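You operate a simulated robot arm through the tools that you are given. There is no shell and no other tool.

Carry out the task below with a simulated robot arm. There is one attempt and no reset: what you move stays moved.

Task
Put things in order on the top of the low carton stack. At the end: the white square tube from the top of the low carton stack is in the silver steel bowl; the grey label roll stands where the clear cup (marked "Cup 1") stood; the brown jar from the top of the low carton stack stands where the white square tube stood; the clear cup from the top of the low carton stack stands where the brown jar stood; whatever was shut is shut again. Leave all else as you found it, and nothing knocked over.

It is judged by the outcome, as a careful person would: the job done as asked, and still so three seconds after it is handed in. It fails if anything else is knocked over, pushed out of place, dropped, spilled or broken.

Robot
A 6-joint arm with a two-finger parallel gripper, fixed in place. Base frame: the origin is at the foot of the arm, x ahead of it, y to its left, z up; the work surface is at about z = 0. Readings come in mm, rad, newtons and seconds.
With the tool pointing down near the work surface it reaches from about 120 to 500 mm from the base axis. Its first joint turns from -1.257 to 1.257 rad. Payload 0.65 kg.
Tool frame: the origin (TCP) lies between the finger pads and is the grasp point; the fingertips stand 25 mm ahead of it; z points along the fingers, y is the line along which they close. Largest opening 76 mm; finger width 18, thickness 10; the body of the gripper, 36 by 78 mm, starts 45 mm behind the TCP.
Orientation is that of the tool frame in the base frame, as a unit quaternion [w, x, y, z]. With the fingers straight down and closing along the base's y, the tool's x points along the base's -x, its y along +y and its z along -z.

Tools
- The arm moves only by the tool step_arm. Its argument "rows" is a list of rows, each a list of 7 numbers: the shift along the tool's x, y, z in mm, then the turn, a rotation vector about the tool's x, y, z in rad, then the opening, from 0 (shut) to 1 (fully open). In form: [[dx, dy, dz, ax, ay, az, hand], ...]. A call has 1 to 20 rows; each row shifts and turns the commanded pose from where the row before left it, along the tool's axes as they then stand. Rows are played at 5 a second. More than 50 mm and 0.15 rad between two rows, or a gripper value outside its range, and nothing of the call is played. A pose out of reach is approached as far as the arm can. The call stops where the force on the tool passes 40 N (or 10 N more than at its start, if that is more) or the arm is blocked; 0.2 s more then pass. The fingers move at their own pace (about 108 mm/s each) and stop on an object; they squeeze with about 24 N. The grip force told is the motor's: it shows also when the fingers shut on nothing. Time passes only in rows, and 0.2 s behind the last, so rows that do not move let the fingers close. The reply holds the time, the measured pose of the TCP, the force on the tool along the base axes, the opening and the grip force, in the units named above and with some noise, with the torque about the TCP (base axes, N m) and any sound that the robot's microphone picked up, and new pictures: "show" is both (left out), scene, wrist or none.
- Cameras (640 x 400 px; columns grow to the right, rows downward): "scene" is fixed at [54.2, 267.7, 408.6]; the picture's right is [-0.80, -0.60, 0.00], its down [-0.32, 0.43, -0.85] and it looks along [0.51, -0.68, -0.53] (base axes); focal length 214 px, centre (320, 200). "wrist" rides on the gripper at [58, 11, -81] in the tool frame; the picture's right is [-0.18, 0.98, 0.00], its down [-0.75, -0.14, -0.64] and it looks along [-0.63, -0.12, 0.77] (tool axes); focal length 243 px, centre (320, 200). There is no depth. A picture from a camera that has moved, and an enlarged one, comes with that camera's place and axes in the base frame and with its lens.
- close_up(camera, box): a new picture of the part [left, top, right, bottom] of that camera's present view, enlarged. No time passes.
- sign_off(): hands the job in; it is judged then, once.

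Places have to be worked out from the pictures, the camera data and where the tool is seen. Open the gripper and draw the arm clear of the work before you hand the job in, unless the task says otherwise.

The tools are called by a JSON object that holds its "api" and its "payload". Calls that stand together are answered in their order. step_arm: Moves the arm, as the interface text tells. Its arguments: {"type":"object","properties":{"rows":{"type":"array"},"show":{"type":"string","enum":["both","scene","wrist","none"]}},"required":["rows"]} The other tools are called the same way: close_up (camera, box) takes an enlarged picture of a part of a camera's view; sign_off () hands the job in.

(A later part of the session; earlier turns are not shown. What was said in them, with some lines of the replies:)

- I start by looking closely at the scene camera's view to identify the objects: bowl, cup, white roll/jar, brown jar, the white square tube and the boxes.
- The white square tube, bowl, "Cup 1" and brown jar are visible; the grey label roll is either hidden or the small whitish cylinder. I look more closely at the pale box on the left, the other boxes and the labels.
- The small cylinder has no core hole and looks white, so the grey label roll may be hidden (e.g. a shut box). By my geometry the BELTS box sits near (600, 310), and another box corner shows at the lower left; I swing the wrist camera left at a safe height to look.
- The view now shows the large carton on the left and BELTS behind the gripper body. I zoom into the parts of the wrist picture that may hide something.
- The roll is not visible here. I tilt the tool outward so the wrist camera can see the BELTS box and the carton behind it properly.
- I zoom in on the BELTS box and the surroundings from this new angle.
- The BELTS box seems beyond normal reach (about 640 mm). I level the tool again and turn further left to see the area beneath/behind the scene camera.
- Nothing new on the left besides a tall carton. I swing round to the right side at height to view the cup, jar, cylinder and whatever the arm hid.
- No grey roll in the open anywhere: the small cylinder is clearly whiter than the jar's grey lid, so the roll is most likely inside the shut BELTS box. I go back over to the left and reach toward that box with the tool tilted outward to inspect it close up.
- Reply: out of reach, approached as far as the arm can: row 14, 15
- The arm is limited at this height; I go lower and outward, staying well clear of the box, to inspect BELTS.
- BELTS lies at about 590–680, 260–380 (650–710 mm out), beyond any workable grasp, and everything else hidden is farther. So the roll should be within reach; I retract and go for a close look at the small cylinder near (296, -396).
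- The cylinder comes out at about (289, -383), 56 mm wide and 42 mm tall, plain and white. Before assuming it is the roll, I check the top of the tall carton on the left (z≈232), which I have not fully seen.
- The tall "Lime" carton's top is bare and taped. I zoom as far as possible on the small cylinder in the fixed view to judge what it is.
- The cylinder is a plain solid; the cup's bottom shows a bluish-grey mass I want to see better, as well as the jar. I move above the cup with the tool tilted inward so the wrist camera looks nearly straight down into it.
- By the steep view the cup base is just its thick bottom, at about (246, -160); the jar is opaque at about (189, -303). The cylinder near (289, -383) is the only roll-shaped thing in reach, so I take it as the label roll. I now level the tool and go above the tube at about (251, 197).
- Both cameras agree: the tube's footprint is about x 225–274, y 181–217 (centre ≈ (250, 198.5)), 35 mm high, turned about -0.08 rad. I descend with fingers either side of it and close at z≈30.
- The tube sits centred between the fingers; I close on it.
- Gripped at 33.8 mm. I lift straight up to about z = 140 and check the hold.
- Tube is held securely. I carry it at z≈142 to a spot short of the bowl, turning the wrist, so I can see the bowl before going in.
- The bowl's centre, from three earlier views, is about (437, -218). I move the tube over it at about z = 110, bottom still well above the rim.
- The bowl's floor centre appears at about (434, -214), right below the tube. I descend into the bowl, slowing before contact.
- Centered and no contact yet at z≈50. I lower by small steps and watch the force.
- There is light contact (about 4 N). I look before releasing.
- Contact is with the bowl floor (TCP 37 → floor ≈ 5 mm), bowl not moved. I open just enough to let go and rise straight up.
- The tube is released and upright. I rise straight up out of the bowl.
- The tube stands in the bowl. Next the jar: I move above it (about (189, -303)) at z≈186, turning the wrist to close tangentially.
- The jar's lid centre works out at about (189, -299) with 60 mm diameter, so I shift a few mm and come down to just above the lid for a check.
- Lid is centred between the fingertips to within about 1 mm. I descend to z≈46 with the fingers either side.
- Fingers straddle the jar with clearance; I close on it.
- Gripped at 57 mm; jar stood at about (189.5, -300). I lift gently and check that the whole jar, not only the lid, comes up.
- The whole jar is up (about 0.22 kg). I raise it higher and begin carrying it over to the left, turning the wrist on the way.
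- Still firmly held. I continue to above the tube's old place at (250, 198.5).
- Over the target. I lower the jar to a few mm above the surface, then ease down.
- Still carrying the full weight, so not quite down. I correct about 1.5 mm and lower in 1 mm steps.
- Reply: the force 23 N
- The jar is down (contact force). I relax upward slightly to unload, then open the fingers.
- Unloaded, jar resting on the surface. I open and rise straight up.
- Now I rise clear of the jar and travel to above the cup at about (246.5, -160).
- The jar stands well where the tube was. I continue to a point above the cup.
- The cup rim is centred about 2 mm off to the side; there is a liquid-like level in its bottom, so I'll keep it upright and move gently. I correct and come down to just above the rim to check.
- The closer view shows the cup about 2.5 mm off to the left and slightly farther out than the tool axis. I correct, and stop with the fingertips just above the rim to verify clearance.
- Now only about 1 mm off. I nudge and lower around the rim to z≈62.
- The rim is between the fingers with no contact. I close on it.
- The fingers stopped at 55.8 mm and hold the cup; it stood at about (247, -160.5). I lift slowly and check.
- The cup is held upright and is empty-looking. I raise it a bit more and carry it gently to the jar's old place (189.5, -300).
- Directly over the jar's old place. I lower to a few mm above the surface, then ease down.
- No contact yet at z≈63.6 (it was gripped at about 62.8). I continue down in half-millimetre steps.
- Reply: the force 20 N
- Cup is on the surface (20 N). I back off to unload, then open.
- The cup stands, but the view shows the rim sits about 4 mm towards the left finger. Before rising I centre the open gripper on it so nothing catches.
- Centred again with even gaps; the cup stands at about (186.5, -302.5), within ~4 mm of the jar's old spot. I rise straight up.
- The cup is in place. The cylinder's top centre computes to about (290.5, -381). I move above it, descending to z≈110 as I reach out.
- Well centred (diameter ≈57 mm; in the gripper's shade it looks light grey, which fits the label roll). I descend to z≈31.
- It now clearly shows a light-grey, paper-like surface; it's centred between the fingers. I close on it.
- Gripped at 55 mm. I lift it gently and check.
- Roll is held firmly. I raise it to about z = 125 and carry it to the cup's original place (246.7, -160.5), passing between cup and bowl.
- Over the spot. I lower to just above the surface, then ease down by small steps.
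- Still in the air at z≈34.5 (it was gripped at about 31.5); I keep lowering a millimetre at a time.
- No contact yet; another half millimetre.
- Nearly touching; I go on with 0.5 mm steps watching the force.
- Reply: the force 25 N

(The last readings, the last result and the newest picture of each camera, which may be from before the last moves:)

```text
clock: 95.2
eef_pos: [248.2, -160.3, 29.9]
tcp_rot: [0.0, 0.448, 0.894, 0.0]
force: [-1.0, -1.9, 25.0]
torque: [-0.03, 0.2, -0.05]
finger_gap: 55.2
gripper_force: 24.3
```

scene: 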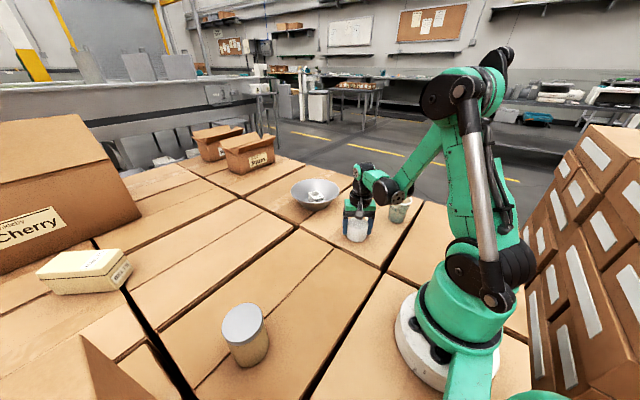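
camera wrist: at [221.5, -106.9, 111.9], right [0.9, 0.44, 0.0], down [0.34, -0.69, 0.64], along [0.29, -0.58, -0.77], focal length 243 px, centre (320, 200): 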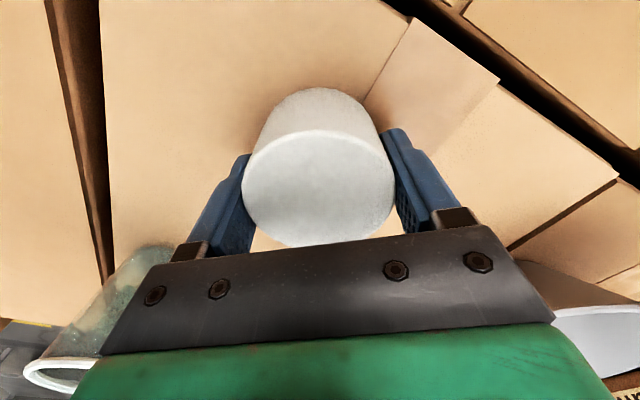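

Contact now (25 N). I back off slightly to unload, then open.

{"api": "step_arm", "payload": {"rows": [[0, 0, -0.5, 0, 0, 0, 0.6], [0, 0, 0, 0, 0, 0, 0.6]], "show": "none"}}

{"api": "step_arm", "payload": {"rows": [[0, 0, 0, 0, 0, 0, 0.8], [0, 0, 0, 0, 0, 0, 1], [0, 0, 0, 0, 0, 0, 1], [0, 0, 0, 0, 0, 0, 1]], "show": "both"}}

```text
clock: 95.8
eef_pos: [248.6, -160.0, 30.3]
tcp_rot: [0.001, 0.448, 0.894, 0.002]
force: [0.6, 0.3, -0.7]
torque: [0.01, -0.01, -0.02]
finger_gap: 55.2
gripper_force: 24.2
```

```text
clock: 96.8
eef_pos: [247.7, -160.6, 32.0]
tcp_rot: [0.001, 0.447, 0.894, 0.001]
force: [0.0, -0.6, -0.7]
torque: [0.0, -0.01, -0.02]
finger_gap: 76.2
gripper_force: 0.0
camera wrist: at [221.1, -107.0, 111.7], right [0.9, 0.44, 0.0], down [0.34, -0.69, 0.64], along [0.29, -0.58, -0.77], focal length 243 px, centre (320, 200)
```

scene: 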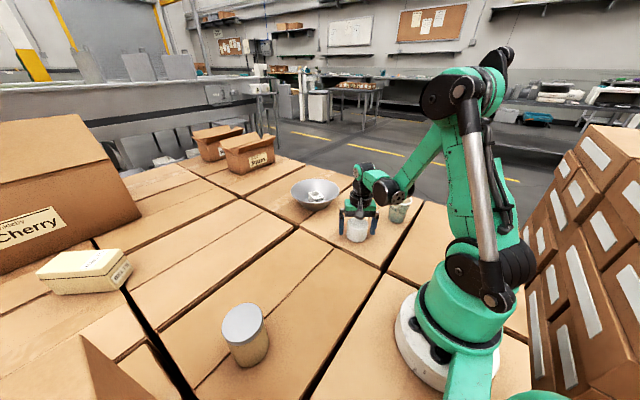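
wrist: 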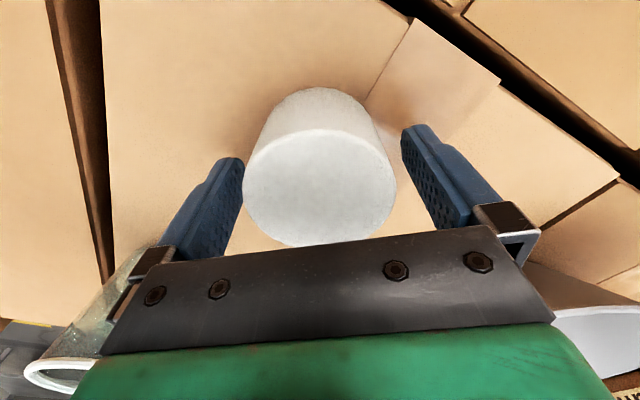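

Released cleanly. I rise straight up and look over everything.

{"api": "step_arm", "payload": {"rows": [[0, 0, -8, 0, 0, 0, 1], [0, 0, -15, 0, 0, 0, 1], [0, 0, -30, 0, 0, 0, 1], [0, 0, -35, 0, 0, 0, 1], [0, 0, -35, 0, 0, 0, 1], [15, 0, -35, 0, 0, 0, 1], [20, 0, -35, 0, 0, 0, 1], [20, 0, -20, 0, 0, 0, 1], [0, 0, 0, 0, 0, 0, 1]], "show": "both"}}

{"api": "close_up", "payload": {"camera": "scene", "box": [270, 160, 430, 260]}}

{"api": "close_up", "payload": {"camera": "scene", "box": [200, 300, 320, 375]}}

{"api": "close_up", "payload": {"camera": "wrist", "box": [160, 30, 420, 220]}}

```text
clock: 98.8
eef_pos: [215.9, -115.0, 244.2]
tcp_rot: [0.002, 0.449, 0.894, 0.002]
force: [-0.8, -0.6, 0.4]
torque: [0.01, 0.01, 0.0]
finger_gap: 76.0
gripper_force: 0.0
camera wrist: at [189.1, -62.4, 324.0], right [0.9, 0.44, 0.0], down [0.34, -0.69, 0.64], along [0.29, -0.58, -0.77], focal length 243 px, centre (320, 200)
```

scene: 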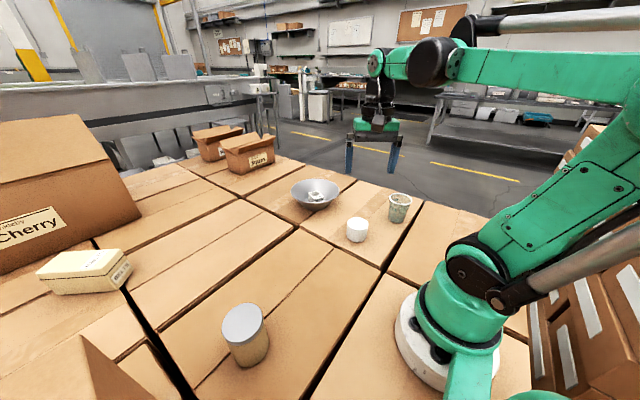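
wrist: 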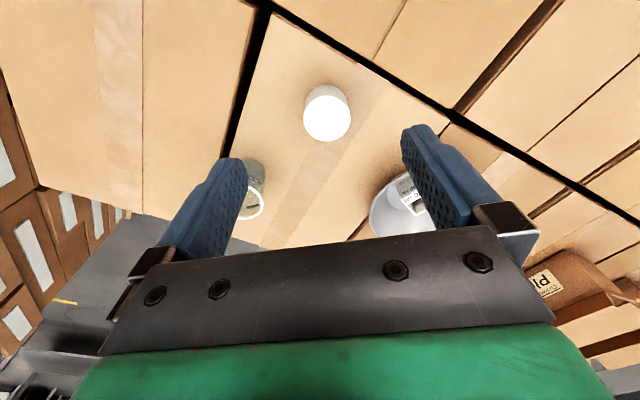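

```text
4.00 times, centred on (350, 210) of scene
camera zoom: at [54.2, 267.7, 408.6], right [-0.8, -0.6, 0.0], down [-0.32, 0.43, -0.85], along [0.51, -0.68, -0.53], focal length 858 px, centre (200, 160)
```

zoom: 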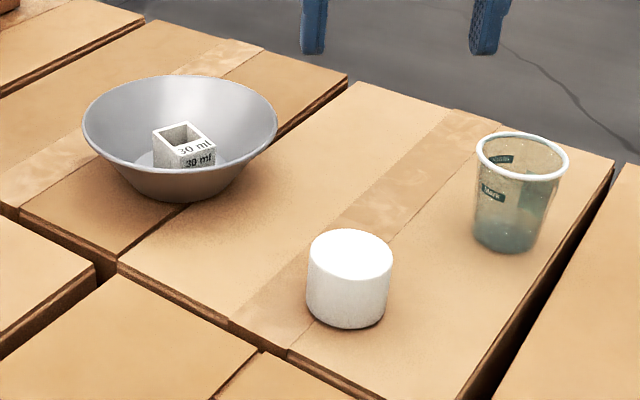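

```text
5.33 times, centred on (260, 338) of scene
camera zoom: at [54.2, 267.7, 408.6], right [-0.8, -0.6, 0.0], down [-0.32, 0.43, -0.85], along [0.51, -0.68, -0.53], focal length 1144 px, centre (640, -533)
```

zoom: 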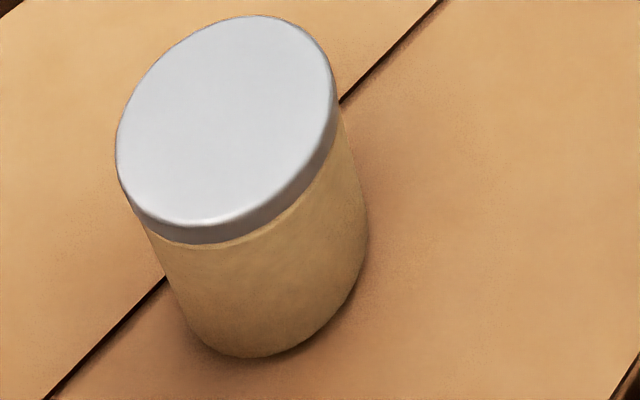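

```text
2.11 times, centred on (290, 125) of wrist
camera zoom: at [189.1, -62.4, 324.0], right [0.9, 0.44, 0.0], down [0.34, -0.69, 0.64], along [0.29, -0.58, -0.77], focal length 511 px, centre (383, 358)
```

zoom: 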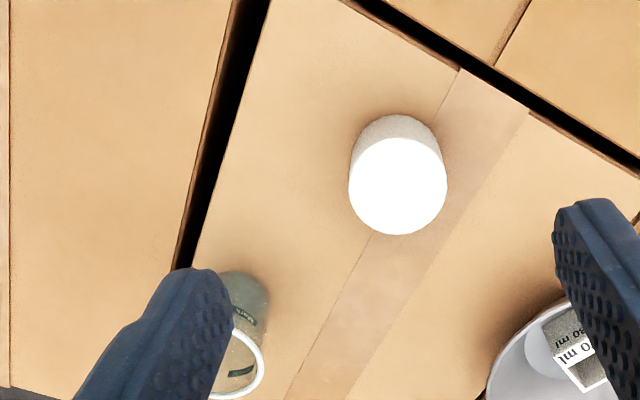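

All four moves look right: tube in bowl, roll at the cup's spot, cup at the jar's spot (within ~4 mm), jar at the tube's spot. I draw the arm up and clear with the gripper open, and take a last look.

{"api": "step_arm", "payload": {"rows": [[10, 10, -15, 0, 0, 0, 1], [17, 17, -15, 0, 0, 0.0, 1], [20, 20, -15, 0, 0, 0, 1], [20, 20, -15, 0, 0, -0.15, 1], [0, 0, -5, 0, 0, -0.15, 1], [0, 0, 0, 0, 0, -0.15, 1], [0, 0, 0, 0, 0, -0.15, 1], [0, 0, 0, 0, 0, -0.15, 1], [0, 0, 0, 0, 0, -0.15, 1], [0, 0, 0, 0, 0, 0, 1], [0, 0, 0, 0, 0, 0, 1]], "show": "both"}}

{"api": "close_up", "payload": {"camera": "scene", "box": [200, 160, 440, 380]}}

```text
clock: 101.2
eef_pos: [228.3, -22.0, 308.2]
tcp_rot: [0.002, 0.014, 1.0, 0.001]
force: [-0.1, 0.5, 0.0]
torque: [0.02, 0.01, 0.01]
finger_gap: 76.0
gripper_force: 0.0
camera wrist: at [169.8, -9.7, 389.6], right [0.21, 0.98, 0.0], down [0.75, -0.16, 0.65], along [0.63, -0.14, -0.76], focal length 243 px, centre (320, 200)
```

scene: 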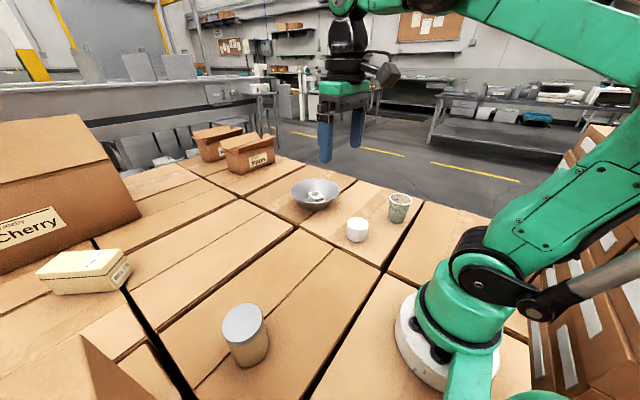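
wrist: 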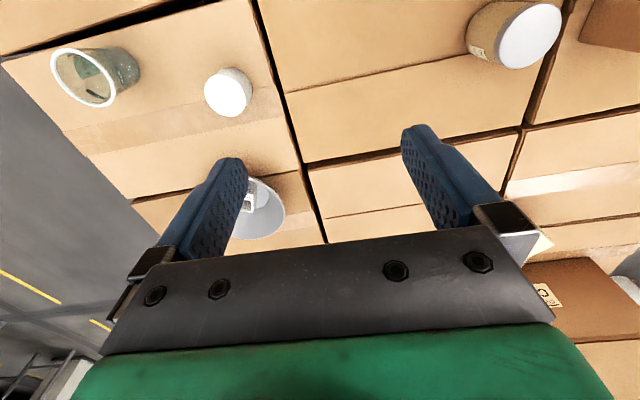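

```text
1.82 times, centred on (320, 270) of scene
camera zoom: at [54.2, 267.7, 408.6], right [-0.8, -0.6, 0.0], down [-0.32, 0.43, -0.85], along [0.51, -0.68, -0.53], focal length 390 px, centre (320, 73)
```

zoom: 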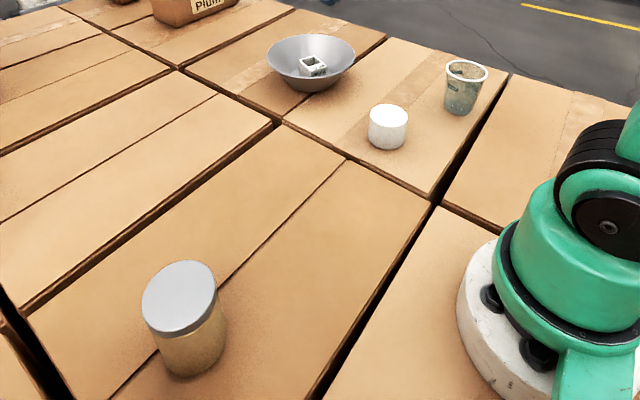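

Everything stands. The wrist view shows a small mark on the jar's side I hadn't seen; I check it before handing in.

{"api": "close_up", "payload": {"camera": "wrist", "box": [450, 0, 580, 80]}}

{"api": "close_up", "payload": {"camera": "wrist", "box": [190, 50, 270, 130]}}

```text
4.92 times, centred on (515, 40) of wrist
camera zoom: at [169.8, -9.7, 389.6], right [0.21, 0.98, 0.0], down [0.75, -0.16, 0.65], along [0.63, -0.14, -0.76], focal length 1194 px, centre (-640, 988)
```

zoom: 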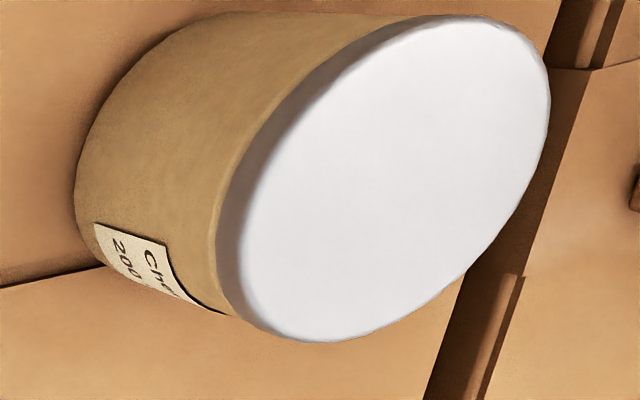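

```text
5.00 times, centred on (230, 90) of wrist
camera zoom: at [169.8, -9.7, 389.6], right [0.21, 0.98, 0.0], down [0.75, -0.16, 0.65], along [0.63, -0.14, -0.76], focal length 1213 px, centre (770, 750)
```

zoom: 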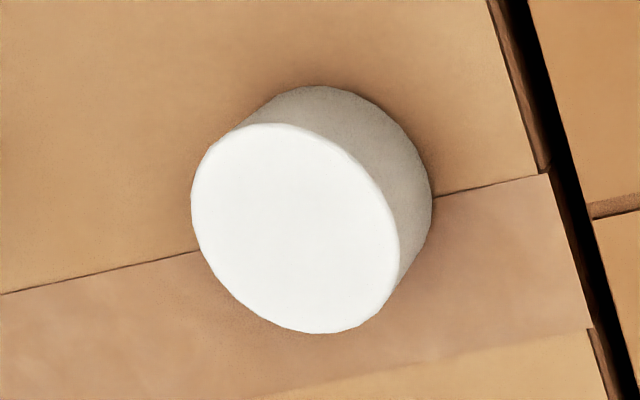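

The mark is only the jar's own label ("Che… 200 …"). The tube is in the bowl, and the jar, cup and roll stand upright on their new spots. No box was opened, and the open gripper is clear of the work, so I hand the job in.

One thing I couldn't confirm is the label roll. I took the plain light-grey cylinder to be it because it was the only roll-shaped object in reach, and I did not look inside the shut BELTS box, which is out of reach.

{"api": "sign_off", "payload": {}}

```text
The job is handed in.
```

I've handed the job in with all four moves made, but I couldn't confirm that the object I moved as the grey label roll really is the roll.

- **White square tube:** it is standing upright in the steel bowl, and the bowl did not move.
- **Brown jar:** it stands where the tube stood, to within about 1–2 mm by my readings.
- **Clear cup ("Cup 1"):** it stands upright where the jar stood, about 4–5 mm off the jar's exact spot.
- **Label roll:** the object now at the cup's old spot is a plain, light-grey cylinder about 55 mm across. It has no visible core hole or label, and looked white in bright light. I took it as the roll because it was the only roll-shaped object in reach. The shut BELTS box was too far away to open, so I did not look inside it.

I opened nothing, so everything that was shut is still shut. In the last pictures nothing had been knocked over and nothing else looked moved. The gripper is open and the arm is raised clear of the work.
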